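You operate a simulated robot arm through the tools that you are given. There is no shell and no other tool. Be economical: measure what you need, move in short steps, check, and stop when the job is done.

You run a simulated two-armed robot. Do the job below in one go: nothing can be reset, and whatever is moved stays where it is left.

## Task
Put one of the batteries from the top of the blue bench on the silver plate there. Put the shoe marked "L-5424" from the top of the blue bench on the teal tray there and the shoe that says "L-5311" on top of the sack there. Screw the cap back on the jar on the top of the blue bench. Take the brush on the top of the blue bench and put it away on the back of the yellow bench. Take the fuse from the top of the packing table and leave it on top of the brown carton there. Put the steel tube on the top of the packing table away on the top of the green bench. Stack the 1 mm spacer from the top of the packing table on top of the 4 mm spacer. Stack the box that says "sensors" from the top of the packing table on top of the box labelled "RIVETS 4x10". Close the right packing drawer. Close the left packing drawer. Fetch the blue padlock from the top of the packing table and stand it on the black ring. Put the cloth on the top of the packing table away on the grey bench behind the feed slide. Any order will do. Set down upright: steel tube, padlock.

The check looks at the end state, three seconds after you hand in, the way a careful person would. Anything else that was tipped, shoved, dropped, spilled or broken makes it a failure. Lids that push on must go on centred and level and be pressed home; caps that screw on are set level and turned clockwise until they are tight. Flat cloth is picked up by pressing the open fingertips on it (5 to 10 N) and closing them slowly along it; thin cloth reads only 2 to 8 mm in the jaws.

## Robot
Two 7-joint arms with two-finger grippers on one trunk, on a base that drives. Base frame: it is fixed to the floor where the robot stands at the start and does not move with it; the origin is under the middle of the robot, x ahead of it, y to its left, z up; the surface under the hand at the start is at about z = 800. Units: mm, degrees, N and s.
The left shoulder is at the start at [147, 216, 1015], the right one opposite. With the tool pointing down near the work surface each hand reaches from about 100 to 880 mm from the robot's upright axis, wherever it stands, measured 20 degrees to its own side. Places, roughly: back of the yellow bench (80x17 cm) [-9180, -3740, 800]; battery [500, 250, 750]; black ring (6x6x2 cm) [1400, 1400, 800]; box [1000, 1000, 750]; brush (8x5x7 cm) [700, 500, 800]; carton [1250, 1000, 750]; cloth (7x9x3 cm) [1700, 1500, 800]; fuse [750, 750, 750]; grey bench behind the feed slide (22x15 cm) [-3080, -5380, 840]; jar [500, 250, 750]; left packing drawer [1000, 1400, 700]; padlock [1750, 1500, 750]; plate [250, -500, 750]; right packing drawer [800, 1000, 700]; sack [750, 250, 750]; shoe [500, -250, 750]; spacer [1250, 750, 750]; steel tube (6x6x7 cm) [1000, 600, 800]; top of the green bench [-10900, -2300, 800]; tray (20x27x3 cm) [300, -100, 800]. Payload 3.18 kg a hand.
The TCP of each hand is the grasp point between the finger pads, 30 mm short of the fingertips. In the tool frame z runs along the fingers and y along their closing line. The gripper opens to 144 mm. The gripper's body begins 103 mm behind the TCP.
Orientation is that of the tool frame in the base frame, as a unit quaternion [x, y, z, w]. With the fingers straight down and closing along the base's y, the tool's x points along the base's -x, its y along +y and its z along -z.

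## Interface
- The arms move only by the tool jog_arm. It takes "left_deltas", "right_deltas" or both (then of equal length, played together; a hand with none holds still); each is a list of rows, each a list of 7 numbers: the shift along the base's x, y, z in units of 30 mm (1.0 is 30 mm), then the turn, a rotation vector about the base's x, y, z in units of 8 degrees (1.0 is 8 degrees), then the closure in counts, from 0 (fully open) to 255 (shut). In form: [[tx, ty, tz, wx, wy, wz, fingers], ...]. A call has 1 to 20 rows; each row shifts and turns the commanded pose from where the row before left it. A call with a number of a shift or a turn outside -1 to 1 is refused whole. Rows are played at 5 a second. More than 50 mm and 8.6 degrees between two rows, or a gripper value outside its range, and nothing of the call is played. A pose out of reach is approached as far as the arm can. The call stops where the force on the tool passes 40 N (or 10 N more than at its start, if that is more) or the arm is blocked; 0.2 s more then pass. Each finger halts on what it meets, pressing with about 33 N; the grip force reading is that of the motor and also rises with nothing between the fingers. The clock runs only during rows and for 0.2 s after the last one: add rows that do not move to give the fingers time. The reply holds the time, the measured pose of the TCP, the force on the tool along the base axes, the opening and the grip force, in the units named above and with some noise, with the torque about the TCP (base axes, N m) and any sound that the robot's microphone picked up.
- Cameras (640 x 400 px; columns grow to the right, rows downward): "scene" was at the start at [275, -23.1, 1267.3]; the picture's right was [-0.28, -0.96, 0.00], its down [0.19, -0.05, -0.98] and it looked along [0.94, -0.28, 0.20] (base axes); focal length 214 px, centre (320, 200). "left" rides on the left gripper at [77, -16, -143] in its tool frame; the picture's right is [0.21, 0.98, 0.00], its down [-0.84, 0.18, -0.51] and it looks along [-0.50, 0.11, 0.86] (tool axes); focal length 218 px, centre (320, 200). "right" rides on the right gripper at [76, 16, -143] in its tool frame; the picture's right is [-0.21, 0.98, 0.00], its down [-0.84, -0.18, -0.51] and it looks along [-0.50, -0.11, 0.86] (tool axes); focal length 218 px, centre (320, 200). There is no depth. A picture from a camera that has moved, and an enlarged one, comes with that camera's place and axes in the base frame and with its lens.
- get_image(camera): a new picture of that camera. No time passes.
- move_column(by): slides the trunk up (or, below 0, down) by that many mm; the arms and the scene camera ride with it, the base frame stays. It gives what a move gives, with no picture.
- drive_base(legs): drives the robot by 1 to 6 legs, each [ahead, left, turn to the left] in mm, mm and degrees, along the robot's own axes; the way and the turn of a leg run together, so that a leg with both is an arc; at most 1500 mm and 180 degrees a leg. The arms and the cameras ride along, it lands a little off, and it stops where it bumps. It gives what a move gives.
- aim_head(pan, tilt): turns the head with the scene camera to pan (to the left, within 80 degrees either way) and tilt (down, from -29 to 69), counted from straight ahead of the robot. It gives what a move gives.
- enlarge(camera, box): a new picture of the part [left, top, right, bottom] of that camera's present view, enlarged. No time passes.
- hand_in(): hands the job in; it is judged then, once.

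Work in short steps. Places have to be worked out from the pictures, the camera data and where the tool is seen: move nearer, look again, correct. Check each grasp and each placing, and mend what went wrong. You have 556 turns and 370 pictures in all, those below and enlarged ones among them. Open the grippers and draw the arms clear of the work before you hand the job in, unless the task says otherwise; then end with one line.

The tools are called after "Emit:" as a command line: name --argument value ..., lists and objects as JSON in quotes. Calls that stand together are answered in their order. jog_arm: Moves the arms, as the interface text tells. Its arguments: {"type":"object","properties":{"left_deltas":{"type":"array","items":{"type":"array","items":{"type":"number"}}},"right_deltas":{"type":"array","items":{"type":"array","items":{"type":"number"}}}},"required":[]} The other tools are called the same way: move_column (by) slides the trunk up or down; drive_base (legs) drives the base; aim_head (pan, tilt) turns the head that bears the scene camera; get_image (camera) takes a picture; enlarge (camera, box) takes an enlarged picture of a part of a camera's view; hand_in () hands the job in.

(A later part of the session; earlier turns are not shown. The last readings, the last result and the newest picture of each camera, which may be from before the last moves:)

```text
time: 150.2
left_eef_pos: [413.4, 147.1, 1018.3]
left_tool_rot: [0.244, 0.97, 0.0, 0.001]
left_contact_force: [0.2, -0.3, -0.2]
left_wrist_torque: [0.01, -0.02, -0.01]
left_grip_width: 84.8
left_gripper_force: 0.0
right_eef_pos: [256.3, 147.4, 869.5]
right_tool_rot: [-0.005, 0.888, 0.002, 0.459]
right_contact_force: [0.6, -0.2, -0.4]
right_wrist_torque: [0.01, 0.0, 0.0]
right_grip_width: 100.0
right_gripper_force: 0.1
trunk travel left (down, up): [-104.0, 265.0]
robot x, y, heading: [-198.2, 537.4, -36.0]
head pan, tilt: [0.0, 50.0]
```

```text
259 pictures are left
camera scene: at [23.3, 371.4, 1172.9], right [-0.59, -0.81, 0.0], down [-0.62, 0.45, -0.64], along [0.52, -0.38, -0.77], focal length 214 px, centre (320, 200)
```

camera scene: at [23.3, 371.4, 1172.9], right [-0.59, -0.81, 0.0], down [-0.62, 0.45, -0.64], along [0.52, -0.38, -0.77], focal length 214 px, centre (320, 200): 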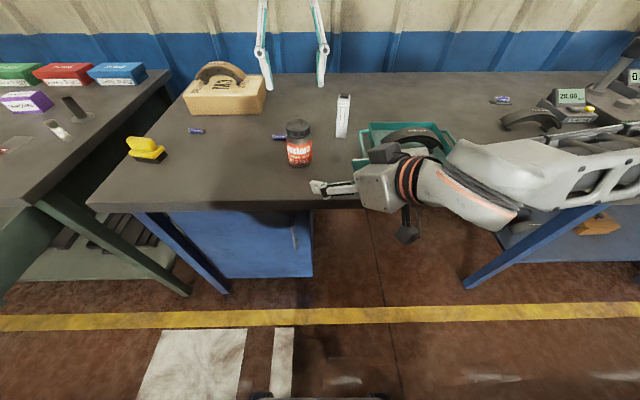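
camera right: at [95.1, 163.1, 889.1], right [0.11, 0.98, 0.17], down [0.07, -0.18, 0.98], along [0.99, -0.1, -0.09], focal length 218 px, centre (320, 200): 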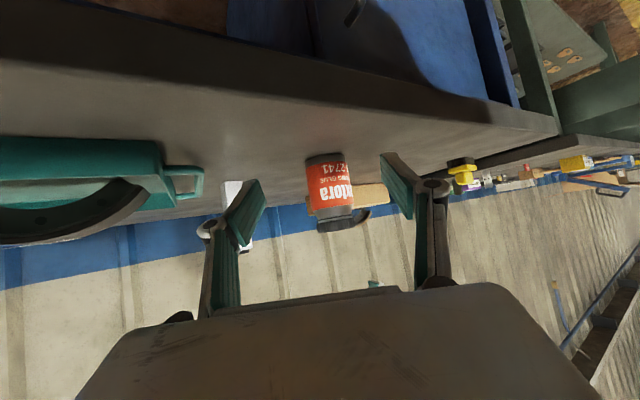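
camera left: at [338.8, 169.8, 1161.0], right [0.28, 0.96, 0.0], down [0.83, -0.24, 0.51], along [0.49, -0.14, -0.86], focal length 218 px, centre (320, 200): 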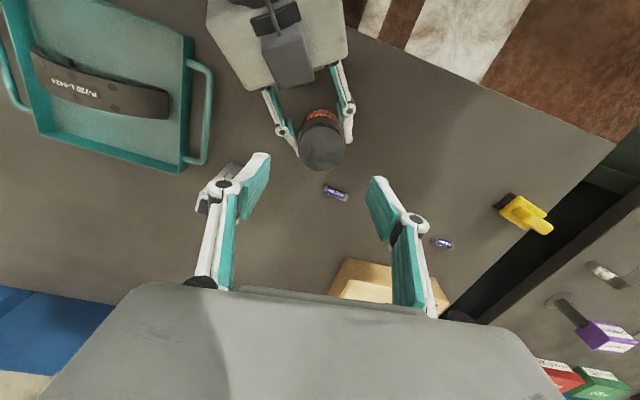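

The jar is done and standing. I fold the right hand back to pointing down and raise it, then drive left to survey the packing table.

Emit:
jog_arm --right_deltas '[[0, 0, 1, 0, 0.98, 0, 78], [0, 0, 1, 0, 0.98, 0, 78], [0, 0, 1, 0, 0.98, 0, 78], [0, 0, 0.8, 0, 0.98, 0, 78], [0, 0, 0.8, 0, 0.98, 0, 78], [0, 0, 0.8, 0, 0.98, 0, 78], [0, 0, 0.8, 0, 0.98, 0, 78]]' --left_deltas '[[-0.8, 0.6, 0, 0, 0, -0.2, 105], [-0.8, 0.6, 0, 0, 0, -0.2, 105], [-0.8, 0.6, 0, 0, 0, -0.2, 105], [-0.8, 0.6, 0, 0, 0, -0.2, 105], [0, 0.8, 0, 0, 0, 0, 105], [0, 0.8, 0, 0, 0, 0, 105], [0, 0.8, 0, 0, 0, 0, 105]]'

Emit:
drive_base --legs '[[0, 1000, 0]]'

Emit:
aim_head --pan 0 --tilt 45

Emit:
get_image --camera "scene"

```text
time: 151.8
left_eef_pos: [317.5, 292.0, 1015.1]
left_tool_rot: [0.297, 0.955, 0.0, 0.001]
left_contact_force: [0.3, 0.1, 0.1]
left_wrist_torque: [-0.01, 0.01, 0.0]
left_grip_width: 84.6
left_gripper_force: 0.1
right_eef_pos: [256.8, 150.0, 1007.8]
right_tool_rot: [-0.004, 0.991, 0.003, 0.134]
right_contact_force: [-0.7, -1.0, 0.6]
right_wrist_torque: [-0.03, 0.04, 0.02]
right_grip_width: 99.8
right_gripper_force: 0.1
right hand out of reach, approached as far as the arm can: row 6, 7
trunk travel left (down, up): [-104.0, 265.0]
robot x, y, heading: [-191.5, 529.4, -36.2]
head pan, tilt: [0.0, 50.0]
```

```text
time: 160.7
left_eef_pos: [898.0, 1073.9, 1014.8]
left_tool_rot: [0.305, 0.952, 0.001, 0.001]
left_contact_force: [0.2, 0.3, -1.0]
left_wrist_torque: [-0.02, 0.01, -0.03]
left_grip_width: 84.9
left_gripper_force: 0.1
right_eef_pos: [836.9, 932.6, 1006.3]
right_tool_rot: [0.003, 0.991, 0.002, 0.135]
right_contact_force: [-0.1, -0.1, 0.0]
right_wrist_torque: [-0.01, -0.01, -0.01]
right_grip_width: 99.8
right_gripper_force: 0.0
trunk travel left (down, up): [-104.0, 265.0]
robot x, y, heading: [387.9, 1318.9, -36.5]
head pan, tilt: [0.0, 50.0]
```

```text
time: 161.4
left_eef_pos: [898.7, 1073.9, 1014.8]
left_tool_rot: [0.305, 0.952, 0.001, 0.001]
left_contact_force: [-0.1, -0.9, 0.6]
left_wrist_torque: [-0.02, 0.05, 0.03]
left_grip_width: 84.9
left_gripper_force: 0.1
right_eef_pos: [835.1, 933.6, 1006.3]
right_tool_rot: [0.004, 0.991, 0.003, 0.135]
right_contact_force: [-0.7, -0.1, 0.6]
right_wrist_torque: [0.01, 0.0, 0.02]
right_grip_width: 100.0
right_gripper_force: 0.0
trunk travel left (down, up): [-104.0, 265.0]
robot x, y, heading: [387.9, 1319.5, -36.8]
head pan, tilt: [0.0, 45.0]
```

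```text
258 pictures are left
camera scene: at [609.3, 1156.6, 1179.5], right [-0.6, -0.8, 0.0], down [-0.57, 0.42, -0.71], along [0.57, -0.42, -0.71], focal length 214 px, centre (320, 200)
```

scene: 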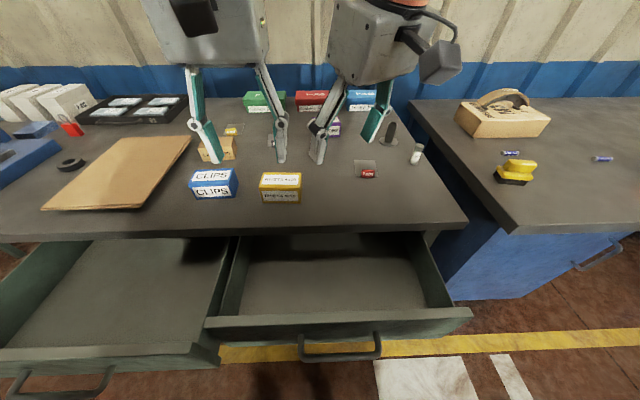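

Both open drawers and the table are in view. I spread the hands to clear the view.

Emit:
jog_arm --left_deltas '[[0.6, 0.8, 0.3, 0, 0, 0, 105], [0.6, 0.8, 0.3, 0, 0, 0, 105], [0.6, 0.8, 0.3, 0, 0, 0, 105], [0.6, 0.8, 0.3, 0, 0, 0, 105], [0.6, 0.8, 0.3, 0, 0, 0, 105], [0.6, 0.8, 0.3, 0, 0, 0, 105], [0.6, 0.8, 0.3, 0, 0, 0, 105]]' --right_deltas '[[-0.6, -0.8, 0.3, 0, 0.4, 0, 78], [-0.6, -0.8, 0.3, 0, 0.4, 0, 78], [-0.6, -0.8, 0.3, 0, 0.4, 0, 78], [-0.6, -0.8, 0.3, 0, 0.4, 0, 78], [-0.6, -0.8, 0, 0, 0.33, -0.7, 78], [-0.6, -0.8, 0, 0, 0, -0.7, 78], [-0.6, -0.8, 0, 0, 0, -0.7, 78]]'

Emit:
get_image --camera "scene"

Emit:
aim_head --pan 40 --tilt 45

Emit:
get_image --camera "scene"

```text
time: 163.0
left_eef_pos: [1000.5, 1209.1, 1066.0]
left_tool_rot: [0.305, 0.952, 0.001, 0.0]
left_contact_force: [0.5, 0.4, -0.2]
left_wrist_torque: [0.02, -0.04, -0.04]
left_grip_width: 84.6
left_gripper_force: 0.1
left hand out of reach, approached as far as the arm can: row 6, 7
right_eef_pos: [768.8, 842.5, 1009.5]
right_tool_rot: [0.154, 0.983, -0.017, 0.097]
right_contact_force: [-0.3, 0.1, -0.1]
right_wrist_torque: [0.0, 0.01, -0.01]
right_grip_width: 100.0
right_gripper_force: 0.1
right hand out of reach, approached as far as the arm can: row 1, 2, 3, 4
trunk travel left (down, up): [-104.0, 265.0]
robot x, y, heading: [388.1, 1318.2, -36.9]
head pan, tilt: [0.0, 45.0]
```

```text
257 pictures are left
camera scene: at [609.2, 1156.0, 1179.4], right [-0.6, -0.8, 0.0], down [-0.57, 0.43, -0.71], along [0.57, -0.42, -0.71], focal length 214 px, centre (320, 200)
```

scene: 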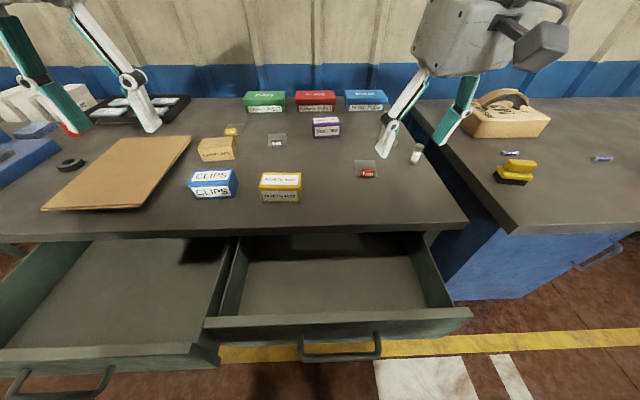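

```text
time: 164.1
left_eef_pos: [1000.0, 1209.1, 1065.9]
left_tool_rot: [0.306, 0.952, 0.001, 0.001]
left_contact_force: [0.0, -0.1, 0.2]
left_wrist_torque: [-0.03, 0.02, 0.0]
left_grip_width: 84.4
left_gripper_force: 0.0
right_eef_pos: [770.7, 842.9, 1009.9]
right_tool_rot: [0.152, 0.983, -0.017, 0.097]
right_contact_force: [0.5, 0.3, 0.3]
right_wrist_torque: [0.0, 0.01, -0.02]
right_grip_width: 99.9
right_gripper_force: 0.0
trunk travel left (down, up): [-104.0, 265.0]
robot x, y, heading: [387.0, 1327.1, -37.0]
head pan, tilt: [40.0, 45.0]
```

```text
256 pictures are left
camera scene: at [625.5, 1209.7, 1179.5], right [0.05, -1.0, 0.0], down [-0.71, -0.04, -0.71], along [0.71, 0.04, -0.71], focal length 214 px, centre (320, 200)
```

scene: 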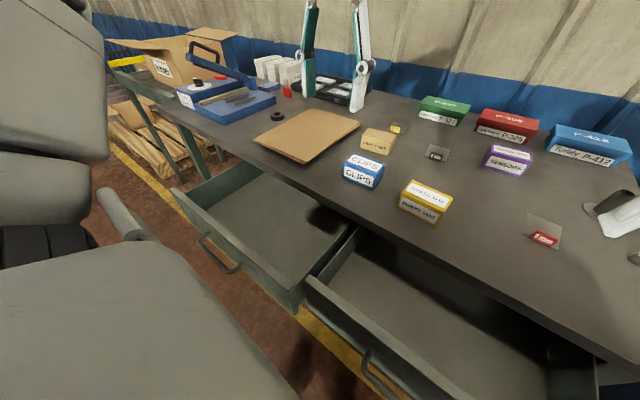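

I zoom into parts of the table to read the labels and find the fuse, padlock, cloth.

Emit:
enlarge --camera "scene" --box '[330, 90, 490, 190]'

Emit:
enlarge --camera "scene" --box '[480, 140, 640, 240]'

Emit:
enlarge --camera "scene" --box '[330, 130, 490, 230]'

Emit:
enlarge --camera "scene" --box '[100, 20, 340, 170]'

```text
4.00 times, centred on (410, 140) of scene
camera zoom: at [625.5, 1209.7, 1179.5], right [0.05, -1.0, 0.0], down [-0.71, -0.04, -0.71], along [0.71, 0.04, -0.71], focal length 858 px, centre (-40, 440)
```

zoom: 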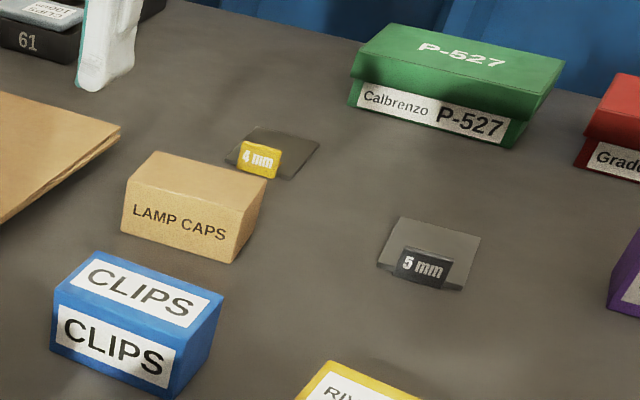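

```text
4.00 times, centred on (560, 190) of scene
camera zoom: at [625.5, 1209.7, 1179.5], right [0.05, -1.0, 0.0], down [-0.71, -0.04, -0.71], along [0.71, 0.04, -0.71], focal length 858 px, centre (-640, 240)
```

zoom: 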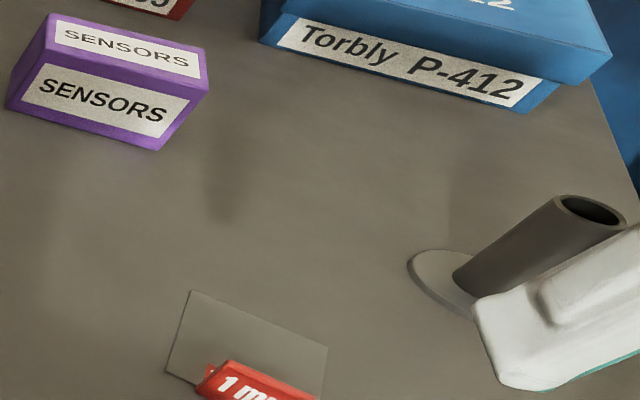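

```text
4.00 times, centred on (410, 180) of scene
camera zoom: at [625.5, 1209.7, 1179.5], right [0.05, -1.0, 0.0], down [-0.71, -0.04, -0.71], along [0.71, 0.04, -0.71], focal length 858 px, centre (-40, 280)
```

zoom: 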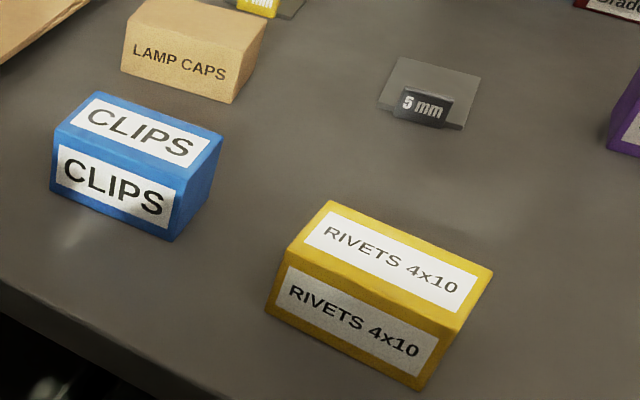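

```text
2.67 times, centred on (220, 95) of scene
camera zoom: at [625.5, 1209.7, 1179.5], right [0.05, -1.0, 0.0], down [-0.71, -0.04, -0.71], along [0.71, 0.04, -0.71], focal length 572 px, centre (587, 480)
```

zoom: 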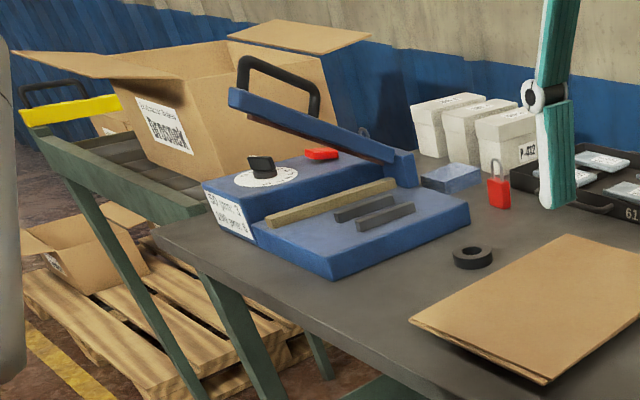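

Emit:
aim_head --pan -10 --tilt 45

Emit:
get_image --camera "scene"

Emit:
enlarge --camera "scene" --box '[290, 90, 450, 190]'

Emit:
get_image --camera "right"

```text
time: 165.2
left_eef_pos: [1000.3, 1209.0, 1065.9]
left_tool_rot: [0.305, 0.952, 0.001, 0.001]
left_contact_force: [-0.2, 0.1, -0.1]
left_wrist_torque: [0.0, 0.01, 0.0]
left_grip_width: 84.4
left_gripper_force: 0.0
right_eef_pos: [770.3, 843.2, 1010.6]
right_tool_rot: [0.152, 0.984, -0.016, 0.097]
right_contact_force: [-0.2, 0.2, -1.0]
right_wrist_torque: [-0.01, 0.01, 0.0]
right_grip_width: 99.9
right_gripper_force: 0.1
trunk travel left (down, up): [-104.0, 265.0]
robot x, y, heading: [389.8, 1322.6, -36.8]
head pan, tilt: [-10.0, 45.0]
```

```text
251 pictures are left
camera scene: at [599.9, 1146.1, 1179.5], right [-0.73, -0.68, 0.0], down [-0.48, 0.52, -0.71], along [0.48, -0.52, -0.71], focal length 214 px, centre (320, 200)
```

scene: 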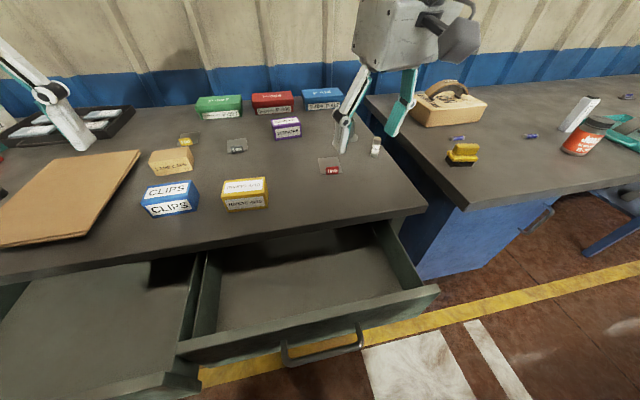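

```text
4.00 times, centred on (370, 140) of scene
camera zoom: at [599.9, 1146.1, 1179.5], right [-0.73, -0.68, 0.0], down [-0.48, 0.52, -0.71], along [0.48, -0.52, -0.71], focal length 858 px, centre (120, 440)
```

zoom: 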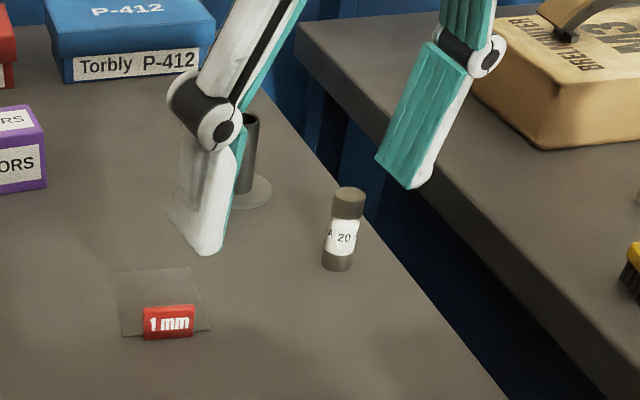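

```text
249 pictures are left
camera right: at [675.8, 890.3, 1135.2], right [0.49, 0.87, 0.04], down [0.64, -0.39, 0.66], along [0.59, -0.3, -0.75], focal length 218 px, centre (320, 200)
```

right: 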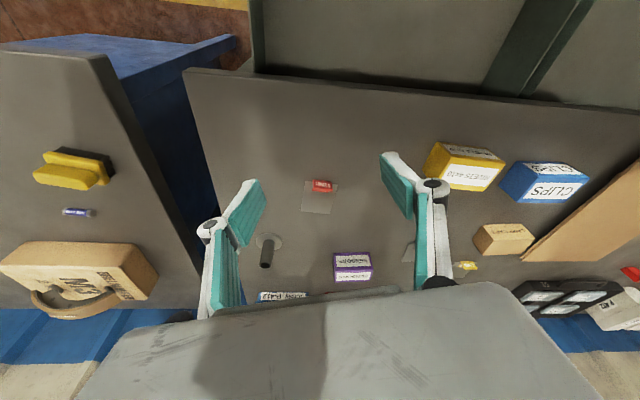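

The fuse stands at about (866,608); SENSORS is the purple box, RIVETS 4x10 the yellow one; LAMP CAPS is the brown carton. First I close the drawers: back off 150 mm and orient the right hand to push.

Emit:
drive_base --legs '[[-150, 0, 0]]'

Emit:
jog_arm --right_deltas '[[0, 0, 0, 0, 0, -0.8, 255], [0, 0, 0, 0, 0, -0.8, 255], [0, 0, 0, 0, 0, -0.8, 255], [0, 0, 0, -0.47, -0.62, 0, 255], [0, 0, 0, -0.47, -0.62, 0, 255], [0, 0, 0, -0.46, -0.63, 0, 255]]'

Emit:
aim_head --pan 0 --tilt 50

Emit:
get_image --camera "scene"

```text
time: 166.6
left_eef_pos: [878.9, 1301.7, 1065.8]
left_tool_rot: [0.304, 0.953, 0.001, 0.0]
left_contact_force: [0.0, 0.0, 0.4]
left_wrist_torque: [-0.02, -0.01, 0.01]
left_grip_width: 84.4
left_gripper_force: 0.1
right_eef_pos: [648.2, 933.3, 1009.9]
right_tool_rot: [0.151, 0.984, -0.016, 0.096]
right_contact_force: [0.7, -0.1, 0.7]
right_wrist_torque: [-0.01, -0.03, 0.01]
right_grip_width: 100.1
right_gripper_force: 0.1
trunk travel left (down, up): [-104.0, 265.0]
robot x, y, heading: [264.9, 1412.4, -37.0]
head pan, tilt: [-10.0, 45.0]
```

```text
time: 168.0
left_eef_pos: [878.7, 1301.7, 1065.3]
left_tool_rot: [0.304, 0.953, 0.001, 0.001]
left_contact_force: [1.0, -0.6, 0.1]
left_wrist_torque: [0.01, 0.0, 0.04]
left_grip_width: 84.7
left_gripper_force: 0.0
right_eef_pos: [649.4, 934.1, 1009.1]
right_tool_rot: [0.305, 0.917, -0.082, 0.246]
right_contact_force: [-0.3, -0.4, -1.0]
right_wrist_torque: [-0.04, 0.0, 0.01]
right_grip_width: 0.0
right_gripper_force: 30.2
trunk travel left (down, up): [-104.0, 265.0]
robot x, y, heading: [267.8, 1416.1, -36.7]
head pan, tilt: [-10.0, 45.0]
```

```text
time: 168.8
left_eef_pos: [878.4, 1301.1, 1065.9]
left_tool_rot: [0.304, 0.953, 0.001, 0.001]
left_contact_force: [-0.1, 0.0, 0.1]
left_wrist_torque: [-0.01, -0.03, 0.01]
left_grip_width: 84.6
left_gripper_force: 0.0
right_eef_pos: [648.9, 934.5, 1009.7]
right_tool_rot: [0.305, 0.917, -0.082, 0.245]
right_contact_force: [0.2, -0.2, -1.1]
right_wrist_torque: [0.03, -0.02, -0.03]
right_grip_width: 0.0
right_gripper_force: 30.7
trunk travel left (down, up): [-104.0, 265.0]
robot x, y, heading: [268.2, 1410.4, -36.7]
head pan, tilt: [0.0, 50.0]
```

```text
248 pictures are left
camera scene: at [485.2, 1249.9, 1172.6], right [-0.6, -0.8, 0.0], down [-0.61, 0.46, -0.64], along [0.51, -0.39, -0.77], focal length 214 px, centre (320, 200)
```

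scene: 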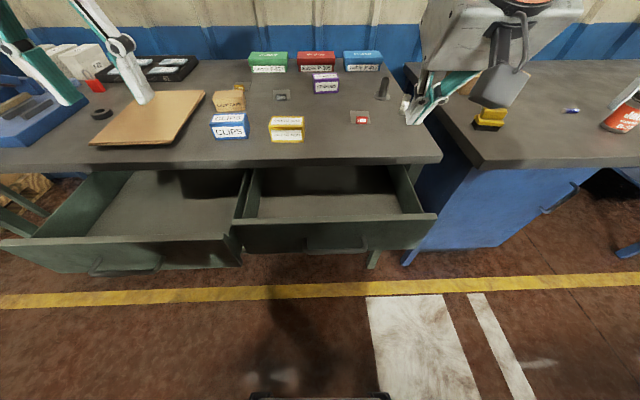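

Right drawer front is around (686,1058), top edge z≈780. Move the right hand in front of it and down.

Emit:
jog_arm --right_deltas '[[-0.13, 0.94, 0, 0, 0, 0, 255], [-0.13, 0.94, 0, 0, 0, 0, 255], [-0.13, 0.94, 0, 0, 0, 0, 255], [-0.13, 0.94, 0, 0, 0, 0, 255], [-0.13, 0.94, 0, 0, 0, 0, 255], [-0.13, 0.94, 0, 0, 0, 0, 255], [0, 0, -0.9, 0, 0, 0, 255], [0, 0, -0.9, 0, 0, 0, 255], [0, 0, -0.9, 0, 0, 0, 255], [0, 0, -0.9, 0, 0, 0, 255], [0, 0, -0.9, 0, 0, 0, 255], [0, 0, -0.9, 0, 0, 0, 255], [0, 0, -0.9, 0, 0, 0, 255], [0, 0, -0.9, 0, 0, 0, 255], [0, 0, -0.9, 0, 0, 0, 255]]'

Emit:
get_image --camera "scene"

Emit:
get_image --camera "right"

```text
time: 171.9
left_eef_pos: [879.8, 1301.3, 1065.6]
left_tool_rot: [0.303, 0.953, 0.001, 0.0]
left_contact_force: [0.9, 0.5, -1.1]
left_wrist_torque: [0.02, -0.01, -0.01]
left_grip_width: 84.7
left_gripper_force: 0.2
right_eef_pos: [624.6, 1103.4, 767.8]
right_tool_rot: [0.304, 0.917, -0.081, 0.245]
right_contact_force: [-0.2, 0.1, -0.6]
right_wrist_torque: [-0.03, 0.0, -0.04]
right_grip_width: 0.1
right_gripper_force: 30.4
trunk travel left (down, up): [-104.0, 265.0]
robot x, y, heading: [269.4, 1412.1, -37.0]
head pan, tilt: [0.0, 50.0]
```

```text
247 pictures are left
camera scene: at [485.7, 1249.8, 1172.4], right [-0.6, -0.8, 0.0], down [-0.61, 0.46, -0.64], along [0.51, -0.39, -0.77], focal length 214 px, centre (320, 200)
```

scene: 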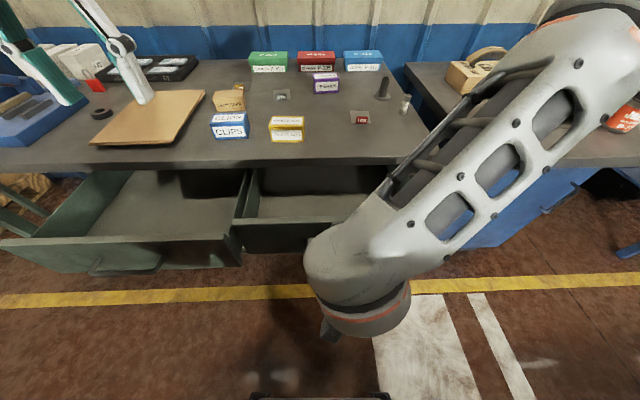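

```text
246 pictures are left
camera right: at [523.6, 1199.2, 853.0], right [0.73, 0.67, 0.1], down [0.28, -0.43, 0.86], along [0.62, -0.6, -0.5], focal length 218 px, centre (320, 200)
```

right: 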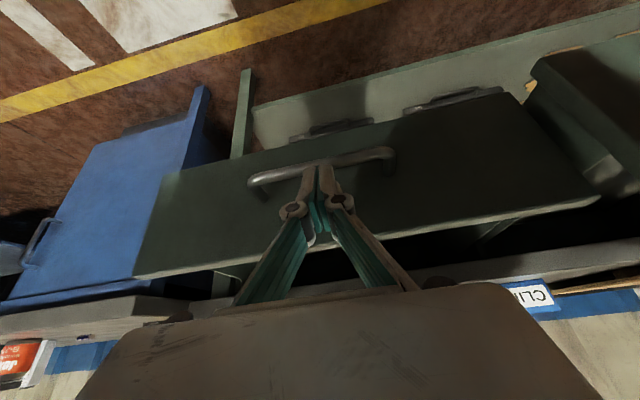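

The tips face the drawer front near the handle. Push forward in steps.

Emit:
jog_arm --right_deltas '[[0.56, -0.42, 0, 0, 0, 0, 255], [0.56, -0.42, 0, 0, 0, 0, 255], [0.56, -0.42, 0, 0, 0, 0, 255], [0.56, -0.42, 0, 0, 0, 0, 255]]'

Emit:
get_image --camera "right"

Emit:
get_image --camera "scene"

```text
time: 172.9
left_eef_pos: [878.4, 1299.6, 1065.7]
left_tool_rot: [0.304, 0.953, 0.001, 0.0]
left_contact_force: [0.4, -1.0, -0.5]
left_wrist_torque: [-0.02, -0.03, -0.01]
left_grip_width: 84.6
left_gripper_force: 0.1
right_eef_pos: [690.9, 1053.4, 765.1]
right_tool_rot: [0.305, 0.917, -0.082, 0.245]
right_contact_force: [-0.4, -0.4, -0.2]
right_wrist_torque: [0.03, 0.0, -0.02]
right_grip_width: 0.1
right_gripper_force: 30.2
trunk travel left (down, up): [-104.0, 265.0]
robot x, y, heading: [269.7, 1412.8, -36.9]
head pan, tilt: [0.0, 50.0]
```

```text
245 pictures are left
camera right: at [591.2, 1148.2, 851.1], right [0.73, 0.67, 0.1], down [0.28, -0.43, 0.86], along [0.62, -0.6, -0.5], focal length 218 px, centre (320, 200)
```

right: 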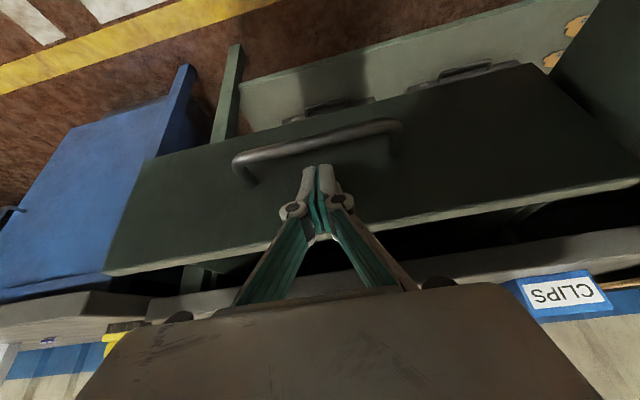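

```text
244 pictures are left
camera scene: at [485.5, 1249.6, 1172.5], right [-0.6, -0.8, 0.0], down [-0.61, 0.46, -0.64], along [0.51, -0.39, -0.77], focal length 214 px, centre (320, 200)
```

scene: 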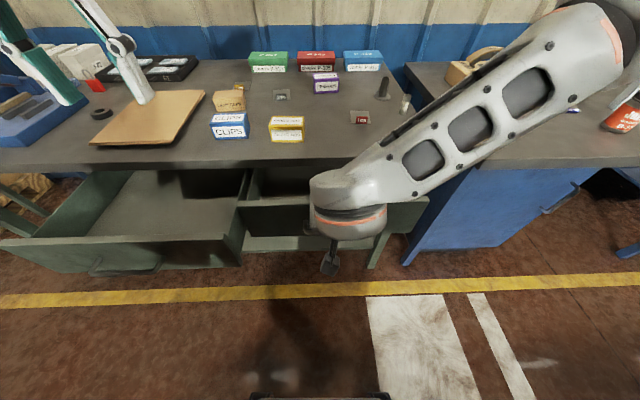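

Emit:
jog_arm --right_deltas '[[0.5, -0.375, 0, 0, 0, 0, 255], [0.5, -0.375, 0, 0, 0, 0, 255], [0.5, -0.375, 0, 0, 0, 0, 255], [0.5, -0.375, 0, 0, 0, 0, 255]]'

Emit:
get_image --camera "right"

```text
time: 173.9
left_eef_pos: [879.2, 1301.3, 1065.7]
left_tool_rot: [0.304, 0.953, 0.001, 0.0]
left_contact_force: [0.9, 0.4, 0.2]
left_wrist_torque: [0.04, 0.01, 0.03]
left_grip_width: 84.5
left_gripper_force: 0.1
right_eef_pos: [753.0, 1007.8, 766.2]
right_tool_rot: [0.305, 0.917, -0.082, 0.244]
right_contact_force: [0.7, 0.4, -0.5]
right_wrist_torque: [-0.01, -0.03, 0.01]
right_grip_width: 0.0
right_gripper_force: 31.2
trunk travel left (down, up): [-104.0, 265.0]
robot x, y, heading: [267.8, 1413.0, -36.9]
head pan, tilt: [0.0, 50.0]
```

```text
243 pictures are left
camera right: at [652.0, 1104.0, 852.4], right [0.73, 0.67, 0.1], down [0.28, -0.43, 0.86], along [0.62, -0.6, -0.5], focal length 218 px, centre (320, 200)
```

right: 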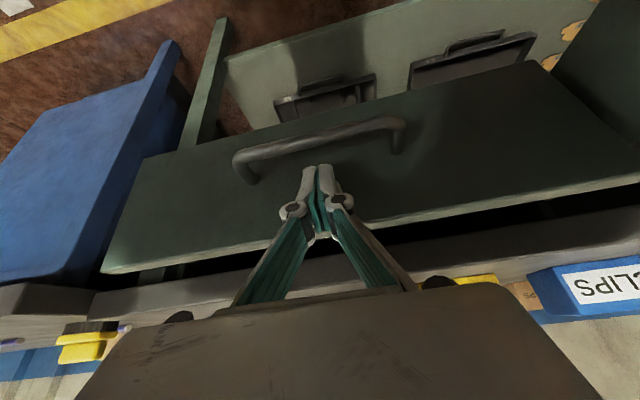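

The drawer moves with the hand. Continue until resistance.

Emit:
jog_arm --right_deltas '[[0.4, -0.3, 0, 0, 0, 0, 255], [0.4, -0.3, 0, 0, 0, 0, 255], [0.2, -0.15, 0, 0, 0, 0, 255], [0.2, -0.15, 0, 0, 0, 0, 255]]'

Emit:
get_image --camera "right"

Emit:
get_image --camera "scene"

```text
time: 174.9
left_eef_pos: [878.4, 1300.8, 1065.9]
left_tool_rot: [0.304, 0.953, 0.001, 0.001]
left_contact_force: [-0.1, -0.1, -1.0]
left_wrist_torque: [-0.03, 0.06, -0.05]
left_grip_width: 84.8
left_gripper_force: 0.0
right_eef_pos: [788.6, 980.0, 767.0]
right_tool_rot: [0.306, 0.916, -0.083, 0.245]
right_contact_force: [0.0, -0.2, 0.0]
right_wrist_torque: [0.0, -0.01, 0.0]
right_grip_width: 0.1
right_gripper_force: 30.8
trunk travel left (down, up): [-104.0, 265.0]
robot x, y, heading: [270.7, 1412.5, -37.0]
head pan, tilt: [0.0, 50.0]
```

```text
242 pictures are left
camera right: at [687.6, 1076.2, 853.4], right [0.73, 0.67, 0.1], down [0.28, -0.43, 0.86], along [0.62, -0.6, -0.5], focal length 218 px, centre (320, 200)
```

right: 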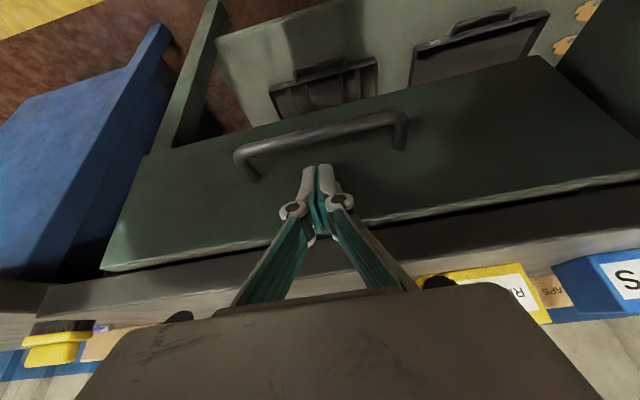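

```text
241 pictures are left
camera scene: at [485.3, 1249.8, 1172.6], right [-0.6, -0.8, 0.0], down [-0.61, 0.46, -0.64], along [0.51, -0.39, -0.77], focal length 214 px, centre (320, 200)
```

scene: 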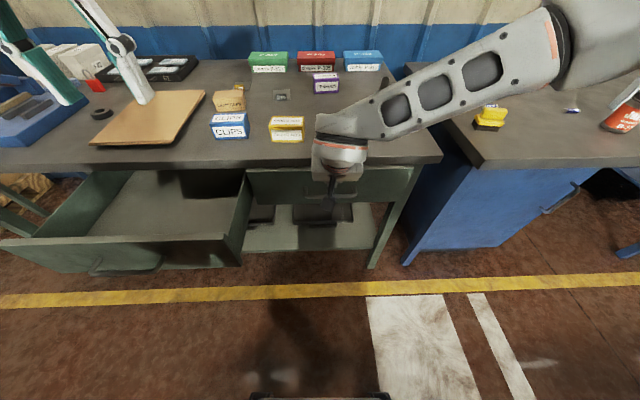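

Emit:
jog_arm --right_deltas '[[0.16, -0.12, 0, 0, 0, 0, 255], [0.16, -0.12, 0, 0, 0, 0, 255], [0.16, -0.12, 0, 0, 0, 0, 255], [0.16, -0.12, 0, 0, 0, 0, 255]]'

Emit:
get_image --camera "right"

```text
time: 175.9
left_eef_pos: [878.0, 1302.9, 1066.3]
left_tool_rot: [0.303, 0.953, 0.0, 0.0]
left_contact_force: [0.2, 0.3, 0.3]
left_wrist_torque: [0.0, -0.01, 0.0]
left_grip_width: 84.8
left_gripper_force: 0.0
right_eef_pos: [808.3, 967.2, 767.4]
right_tool_rot: [0.304, 0.917, -0.082, 0.245]
right_contact_force: [-0.7, 0.2, -0.3]
right_wrist_torque: [0.0, 0.03, -0.02]
right_grip_width: 0.1
right_gripper_force: 30.7
trunk travel left (down, up): [-104.0, 265.0]
robot x, y, heading: [266.3, 1412.7, -37.2]
head pan, tilt: [0.0, 50.0]
```

```text
240 pictures are left
camera right: at [707.5, 1062.3, 853.2], right [0.73, 0.68, 0.1], down [0.28, -0.43, 0.86], along [0.62, -0.6, -0.5], focal length 218 px, centre (320, 200)
```

right: 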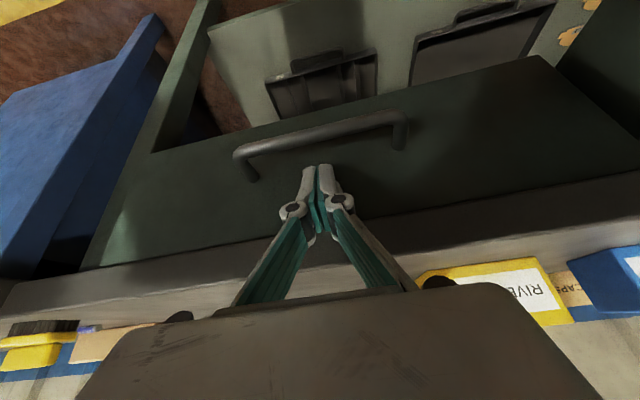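

Emit:
jog_arm --right_deltas '[[0.16, -0.12, 0, 0, 0, 0, 255], [0.16, -0.12, 0, 0, 0, 0, 255], [0.16, -0.12, 0, 0, 0, 0, 255], [0.16, -0.12, 0, 0, 0, 0, 255]]'

Emit:
get_image --camera "right"

```text
time: 176.9
left_eef_pos: [879.3, 1302.2, 1064.6]
left_tool_rot: [0.304, 0.953, 0.001, 0.0]
left_contact_force: [-0.4, -0.5, 0.0]
left_wrist_torque: [-0.01, 0.01, 0.01]
left_grip_width: 84.9
left_gripper_force: 0.1
right_eef_pos: [819.6, 960.8, 760.4]
right_tool_rot: [0.303, 0.92, -0.08, 0.237]
right_contact_force: [-4.5, 3.4, -0.6]
right_wrist_torque: [-0.07, -0.13, -0.01]
right_grip_width: 0.0
right_gripper_force: 30.4
trunk travel left (down, up): [-104.0, 265.0]
robot x, y, heading: [264.0, 1409.2, -36.8]
head pan, tilt: [0.0, 50.0]
stopped in row 4 (right hand): the force on the tool passed its limit at 46 N (the readings are from after the stop); the commanded pose is now the measured one
```

```text
239 pictures are left
camera right: at [718.8, 1054.7, 849.4], right [0.73, 0.68, 0.1], down [0.29, -0.43, 0.85], along [0.62, -0.59, -0.51], focal length 218 px, centre (320, 200)
```

right: 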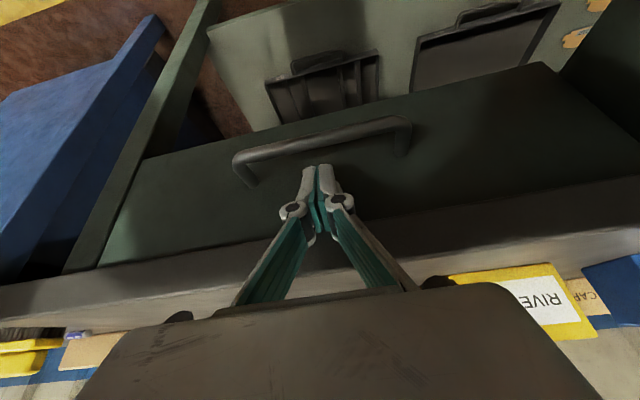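

Resistance of 46 N reached. Back off and inspect whether the drawer is fully shut.

Emit:
jog_arm --right_deltas '[[-0.8, 0.6, 0, 0, 0, 0, 255], [-0.8, 0.6, 0, 0, 0, 0, 255], [-0.8, 0.6, 0, 0, 0, 0, 255], [-0.8, 0.6, 0, 0, 0, 0, 255], [-0.8, 0.6, 0, 0, 0, 0, 255]]'

Emit:
get_image --camera "right"

Emit:
get_image --camera "scene"

```text
time: 178.1
left_eef_pos: [878.7, 1301.1, 1066.3]
left_tool_rot: [0.304, 0.953, 0.001, 0.002]
left_contact_force: [-0.3, -0.8, -1.3]
left_wrist_torque: [-0.03, 0.03, -0.03]
left_grip_width: 84.7
left_gripper_force: 0.1
right_eef_pos: [698.2, 1048.6, 763.9]
right_tool_rot: [0.305, 0.919, -0.081, 0.238]
right_contact_force: [0.4, -0.4, 0.0]
right_wrist_torque: [0.0, 0.01, 0.01]
right_grip_width: 0.2
right_gripper_force: 30.4
trunk travel left (down, up): [-104.0, 265.0]
robot x, y, heading: [264.7, 1415.0, -36.8]
head pan, tilt: [0.0, 50.0]
```

```text
238 pictures are left
camera right: at [598.7, 1144.5, 851.3], right [0.73, 0.68, 0.1], down [0.29, -0.43, 0.85], along [0.62, -0.6, -0.51], focal length 218 px, centre (320, 200)
```

right: 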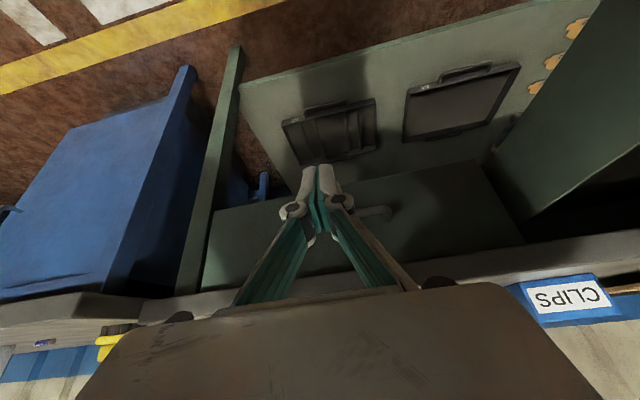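

```text
237 pictures are left
camera scene: at [484.5, 1250.4, 1172.8], right [-0.6, -0.8, 0.0], down [-0.61, 0.46, -0.64], along [0.51, -0.39, -0.77], focal length 214 px, centre (320, 200)
```

scene: 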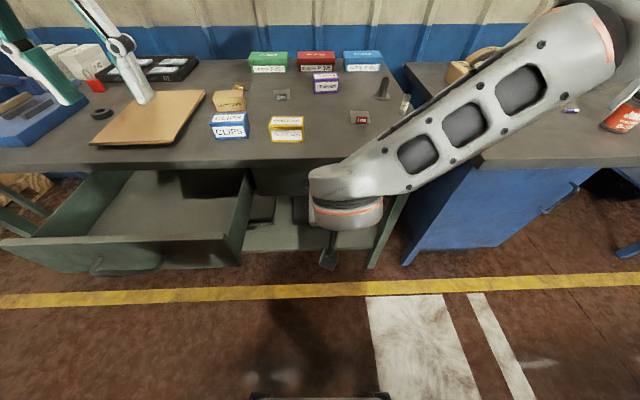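

To make sure the stop was not the table edge, I push once more lower, on the handle.

Emit:
jog_arm --right_deltas '[[0, 0, -0.7, 0, 0, 0, 255], [0, 0, -0.7, 0, 0, 0, 255], [0, 0, 0, 0, 0, 0, 255]]'

Emit:
get_image --camera "right"

```text
time: 178.9
left_eef_pos: [877.3, 1301.8, 1066.2]
left_tool_rot: [0.305, 0.953, 0.0, 0.001]
left_contact_force: [-1.0, 0.2, -0.8]
left_wrist_torque: [0.0, 0.02, 0.0]
left_grip_width: 84.8
left_gripper_force: 0.0
right_eef_pos: [697.7, 1048.9, 720.5]
right_tool_rot: [0.303, 0.919, -0.081, 0.237]
right_contact_force: [0.2, -0.2, -0.5]
right_wrist_torque: [-0.01, 0.01, 0.01]
right_grip_width: 0.0
right_gripper_force: 30.6
trunk travel left (down, up): [-104.0, 265.0]
robot x, y, heading: [266.4, 1414.1, -37.1]
head pan, tilt: [0.0, 50.0]
```

```text
236 pictures are left
camera right: at [598.9, 1144.2, 808.2], right [0.73, 0.68, 0.1], down [0.29, -0.43, 0.85], along [0.62, -0.6, -0.51], focal length 218 px, centre (320, 200)
```

right: 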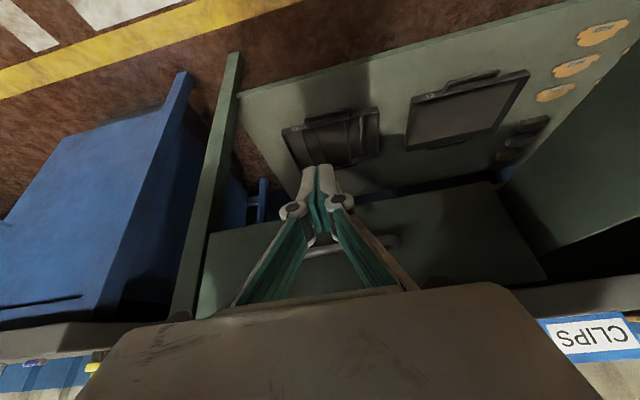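

Emit:
jog_arm --right_deltas '[[0.8, -0.6, 0, 0, 0, 0, 255], [0.8, -0.6, 0, 0, 0, 0, 255], [0.8, -0.6, 0, 0, 0, 0, 255], [0.3, -0.225, 0, 0, 0, 0, 255], [0.2, -0.15, 0, 0, 0, 0, 255], [0.2, -0.15, 0, 0, 0, 0, 255], [0.2, -0.15, 0, 0, 0, 0, 255], [0.2, -0.15, 0, 0, 0, 0, 255], [0.2, -0.15, 0, 0, 0, 0, 255]]'

Emit:
get_image --camera "right"

```text
time: 180.9
left_eef_pos: [877.0, 1300.9, 1066.2]
left_tool_rot: [0.305, 0.952, 0.001, 0.0]
left_contact_force: [0.1, -0.3, -0.4]
left_wrist_torque: [0.0, 0.01, -0.02]
left_grip_width: 84.8
left_gripper_force: 0.1
right_eef_pos: [800.6, 973.3, 713.9]
right_tool_rot: [0.302, 0.922, -0.079, 0.227]
right_contact_force: [-2.9, 2.2, -4.2]
right_wrist_torque: [0.01, 0.01, 0.06]
right_grip_width: 0.0
right_gripper_force: 30.5
trunk travel left (down, up): [-104.0, 265.0]
robot x, y, heading: [267.4, 1413.8, -37.0]
head pan, tilt: [0.0, 50.0]
stopped in row 9 (right hand): the force on the tool passed its limit at 46 N (the readings are from after the stop); the commanded pose is now the measured one
```

```text
235 pictures are left
camera right: at [702.5, 1067.5, 804.3], right [0.73, 0.68, 0.09], down [0.31, -0.44, 0.84], along [0.61, -0.59, -0.53], focal length 218 px, centre (320, 200)
```

right: 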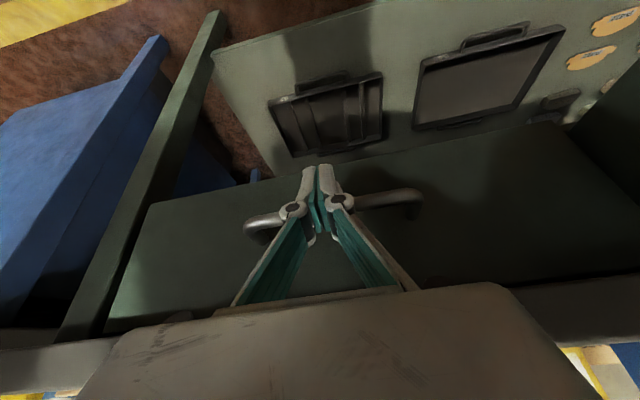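

The right drawer is at its end stop. Withdraw the right hand and bring the left hand in front of the left drawer.

Emit:
jog_arm --right_deltas '[[-0.8, 0.6, 0, 0, 0, 0, 255], [-0.8, 0.6, 0, 0, 0, 0, 255], [-0.8, 0.6, 0, 0, 0, 0, 255], [-0.8, 0.6, 0, 0, 0, 0, 255], [-0.8, 0.6, 0, 0, 0, 0, 255], [0, -0.3, 1, 0, 0, 0, 255], [0, -0.3, 1, 0, 0, 0, 255], [0, -0.3, 1, 0, 0, 0, 255], [0, -0.3, 1, 0, 0, 0, 255], [0, -0.5, 1, 0, 0, 0, 255], [0, -1, 1, 0, 0, 0, 255], [0, -1, 1, 0, 0, 0, 255]]' --left_deltas '[[-0.124, 0.976, 0, -0.32, -0.43, 0, 255], [-0.124, 0.976, 0, -0.32, -0.43, 0, 255], [-0.124, 0.976, 0, -0.32, -0.43, 0, 255], [-0.124, 0.976, 0, -0.32, -0.43, 0, 255], [-0.124, 0.976, 0, -0.32, -0.43, 0, 255], [-0.124, 0.976, 0, -0.32, -0.43, 0, 255], [-0.124, 0.976, 0, -0.32, -0.43, 0, 255], [0, 0, -0.95, 0, 0, 0, 255], [0, 0, -0.95, 0, 0, 0, 255], [0, 0, -0.95, 0, 0, 0, 255], [0, 0, -0.95, 0, 0, 0, 255], [0, 0, -0.95, 0, 0, 0, 255]]'

Emit:
get_image --camera "scene"

Emit:
get_image --camera "left"

```text
time: 183.5
left_eef_pos: [888.4, 1474.7, 952.1]
left_tool_rot: [0.295, 0.92, -0.083, 0.244]
left_contact_force: [0.1, 0.8, 0.3]
left_wrist_torque: [-0.03, 0.0, 0.01]
left_grip_width: 0.1
left_gripper_force: 30.6
left hand out of reach, approached as far as the arm can: row 5, 6, 7, 9, 10, 11, 12
right_eef_pos: [681.1, 947.8, 925.5]
right_tool_rot: [0.303, 0.922, -0.079, 0.228]
right_contact_force: [0.1, 0.4, -0.3]
right_wrist_torque: [-0.01, -0.02, -0.02]
right_grip_width: 0.0
right_gripper_force: 30.8
trunk travel left (down, up): [-104.0, 265.0]
robot x, y, heading: [266.6, 1412.0, -36.8]
head pan, tilt: [0.0, 50.0]
```

```text
234 pictures are left
camera scene: at [483.8, 1250.2, 1172.6], right [-0.6, -0.8, 0.0], down [-0.61, 0.46, -0.64], along [0.51, -0.39, -0.77], focal length 214 px, centre (320, 200)
```

scene: 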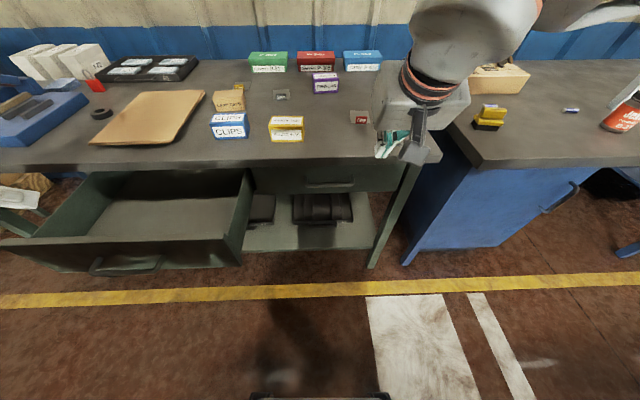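

```text
233 pictures are left
camera left: at [767.7, 1542.9, 1039.0], right [0.42, 0.9, -0.11], down [0.5, -0.12, 0.86], along [0.76, -0.42, -0.5], focal length 218 px, centre (320, 200)
```

left: 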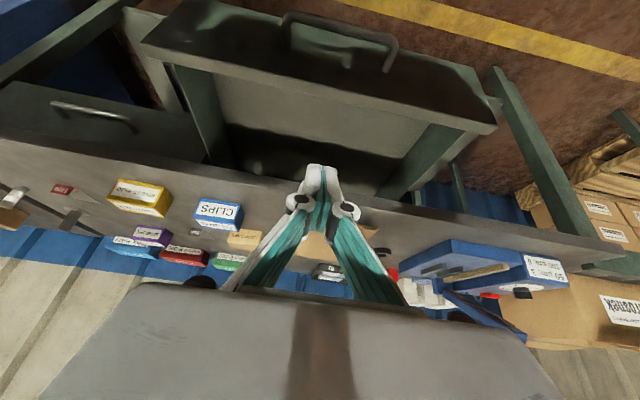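

The left hand is limited in reach here, so I shift the base left 330 mm.

Emit:
drive_base --legs '[[0, 330, 0]]'

Emit:
get_image --camera "scene"

```text
time: 186.9
left_eef_pos: [1087.9, 1735.4, 953.0]
left_tool_rot: [0.296, 0.92, -0.084, 0.244]
left_contact_force: [-0.1, -0.5, -0.1]
left_wrist_torque: [-0.01, 0.03, -0.01]
left_grip_width: 0.1
left_gripper_force: 31.0
right_eef_pos: [878.4, 1210.1, 924.8]
right_tool_rot: [0.305, 0.921, -0.08, 0.229]
right_contact_force: [-0.7, -0.4, -0.2]
right_wrist_torque: [-0.03, -0.03, 0.02]
right_grip_width: 0.1
right_gripper_force: 30.9
trunk travel left (down, up): [-104.0, 265.0]
robot x, y, heading: [464.4, 1677.9, -37.2]
head pan, tilt: [0.0, 50.0]
```

```text
232 pictures are left
camera scene: at [681.8, 1512.6, 1172.6], right [-0.6, -0.8, 0.0], down [-0.61, 0.46, -0.64], along [0.51, -0.39, -0.77], focal length 214 px, centre (320, 200)
```

scene: 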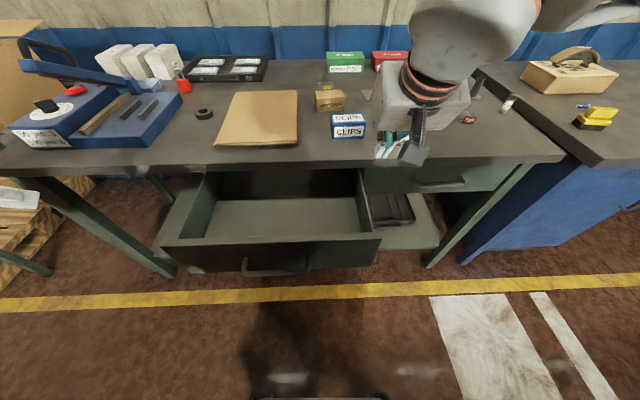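

Now the drawer is in front. Move the left hand to its handle line and down.

Emit:
jog_arm --left_deltas '[[-0.937, -0.807, 0, 0, 0, 0, 255], [-0.937, -0.807, 0, 0, 0, 0, 255], [-0.937, -0.807, 0, 0, 0, 0, 255], [-0.937, -0.807, 0, 0, 0, 0, 255], [-0.937, -0.807, 0, 0, 0, 0, 255], [-0.937, -0.807, 0, 0, 0, 0, 255], [-0.937, -0.807, 0, 0, 0, 0, 255], [-0.937, -0.807, 0, 0, 0, 0, 255], [-0.937, -0.807, 0, 0, 0, 0, 255], [0, 0, -1, 0, 0, 0, 255], [0, 0, -1, 0, 0, 0, 255], [0, 0, -1, 0, 0, 0, 255], [0, 0, -1, 0, 0, 0, 255], [0, 0, -1, 0, 0, 0, 255], [0, 0, -1, 0, 0, 0, 255], [0, 0, -1, 0, 0, 0, 255]]'

Emit:
get_image --camera "left"

```text
time: 190.3
left_eef_pos: [881.2, 1466.2, 792.0]
left_tool_rot: [0.295, 0.92, -0.083, 0.245]
left_contact_force: [0.1, -0.8, -0.1]
left_wrist_torque: [-0.01, 0.02, 0.02]
left_grip_width: 0.0
left_gripper_force: 30.8
left hand out of reach, approached as far as the arm can: row 1, 2, 3, 4, 5, 12, 13, 14, 15
right_eef_pos: [879.4, 1210.6, 924.9]
right_tool_rot: [0.305, 0.921, -0.079, 0.228]
right_contact_force: [-0.2, 0.2, 0.3]
right_wrist_torque: [0.01, 0.02, 0.03]
right_grip_width: 0.0
right_gripper_force: 30.9
trunk travel left (down, up): [-104.0, 265.0]
robot x, y, heading: [463.9, 1675.3, -37.5]
head pan, tilt: [0.0, 50.0]
```

```text
231 pictures are left
camera left: at [761.5, 1534.3, 878.4], right [0.42, 0.9, -0.11], down [0.5, -0.13, 0.86], along [0.76, -0.42, -0.5], focal length 218 px, centre (320, 200)
```

left: 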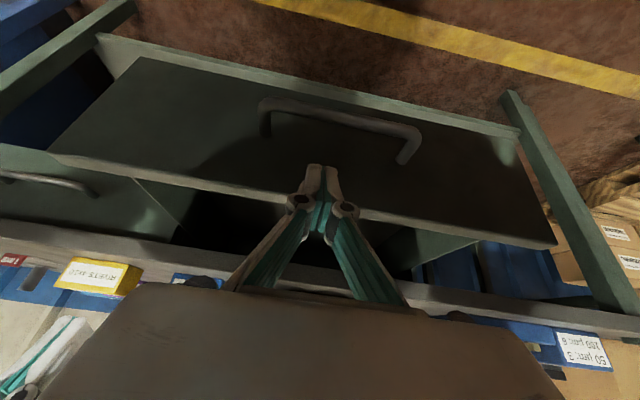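

The tip is just at the drawer's top edge; back off a little and lower.

Emit:
jog_arm --left_deltas '[[-0.4, 0.3, -0.5, 0, 0, 0, 255], [-0.4, 0.3, -0.6, 0, 0, 0, 255], [0, 0, -0.6, 0, 0, 0, 255]]'

Emit:
get_image --camera "left"

```text
time: 191.1
left_eef_pos: [856.3, 1466.7, 745.9]
left_tool_rot: [0.295, 0.918, -0.088, 0.249]
left_contact_force: [-1.3, 4.4, 45.5]
left_wrist_torque: [-0.33, -0.75, 0.08]
left_grip_width: 6.2
left_gripper_force: 30.8
left hand out of reach, approached as far as the arm can: row 1, 2
right_eef_pos: [876.4, 1210.6, 929.8]
right_tool_rot: [0.304, 0.92, -0.08, 0.232]
right_contact_force: [-0.7, 0.5, 0.0]
right_wrist_torque: [0.01, -0.01, 0.0]
right_grip_width: 0.0
right_gripper_force: 30.5
trunk travel left (down, up): [-104.0, 265.0]
robot x, y, heading: [466.3, 1677.7, -37.4]
head pan, tilt: [0.0, 50.0]
```

```text
230 pictures are left
camera left: at [735.3, 1536.1, 830.1], right [0.43, 0.9, -0.12], down [0.49, -0.12, 0.86], along [0.76, -0.43, -0.49], focal length 218 px, centre (320, 200)
```

left: 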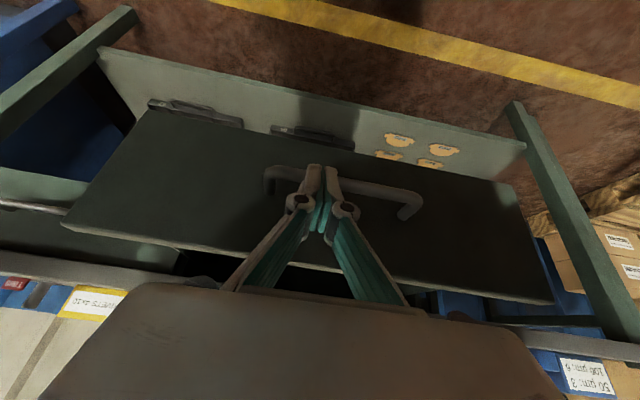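

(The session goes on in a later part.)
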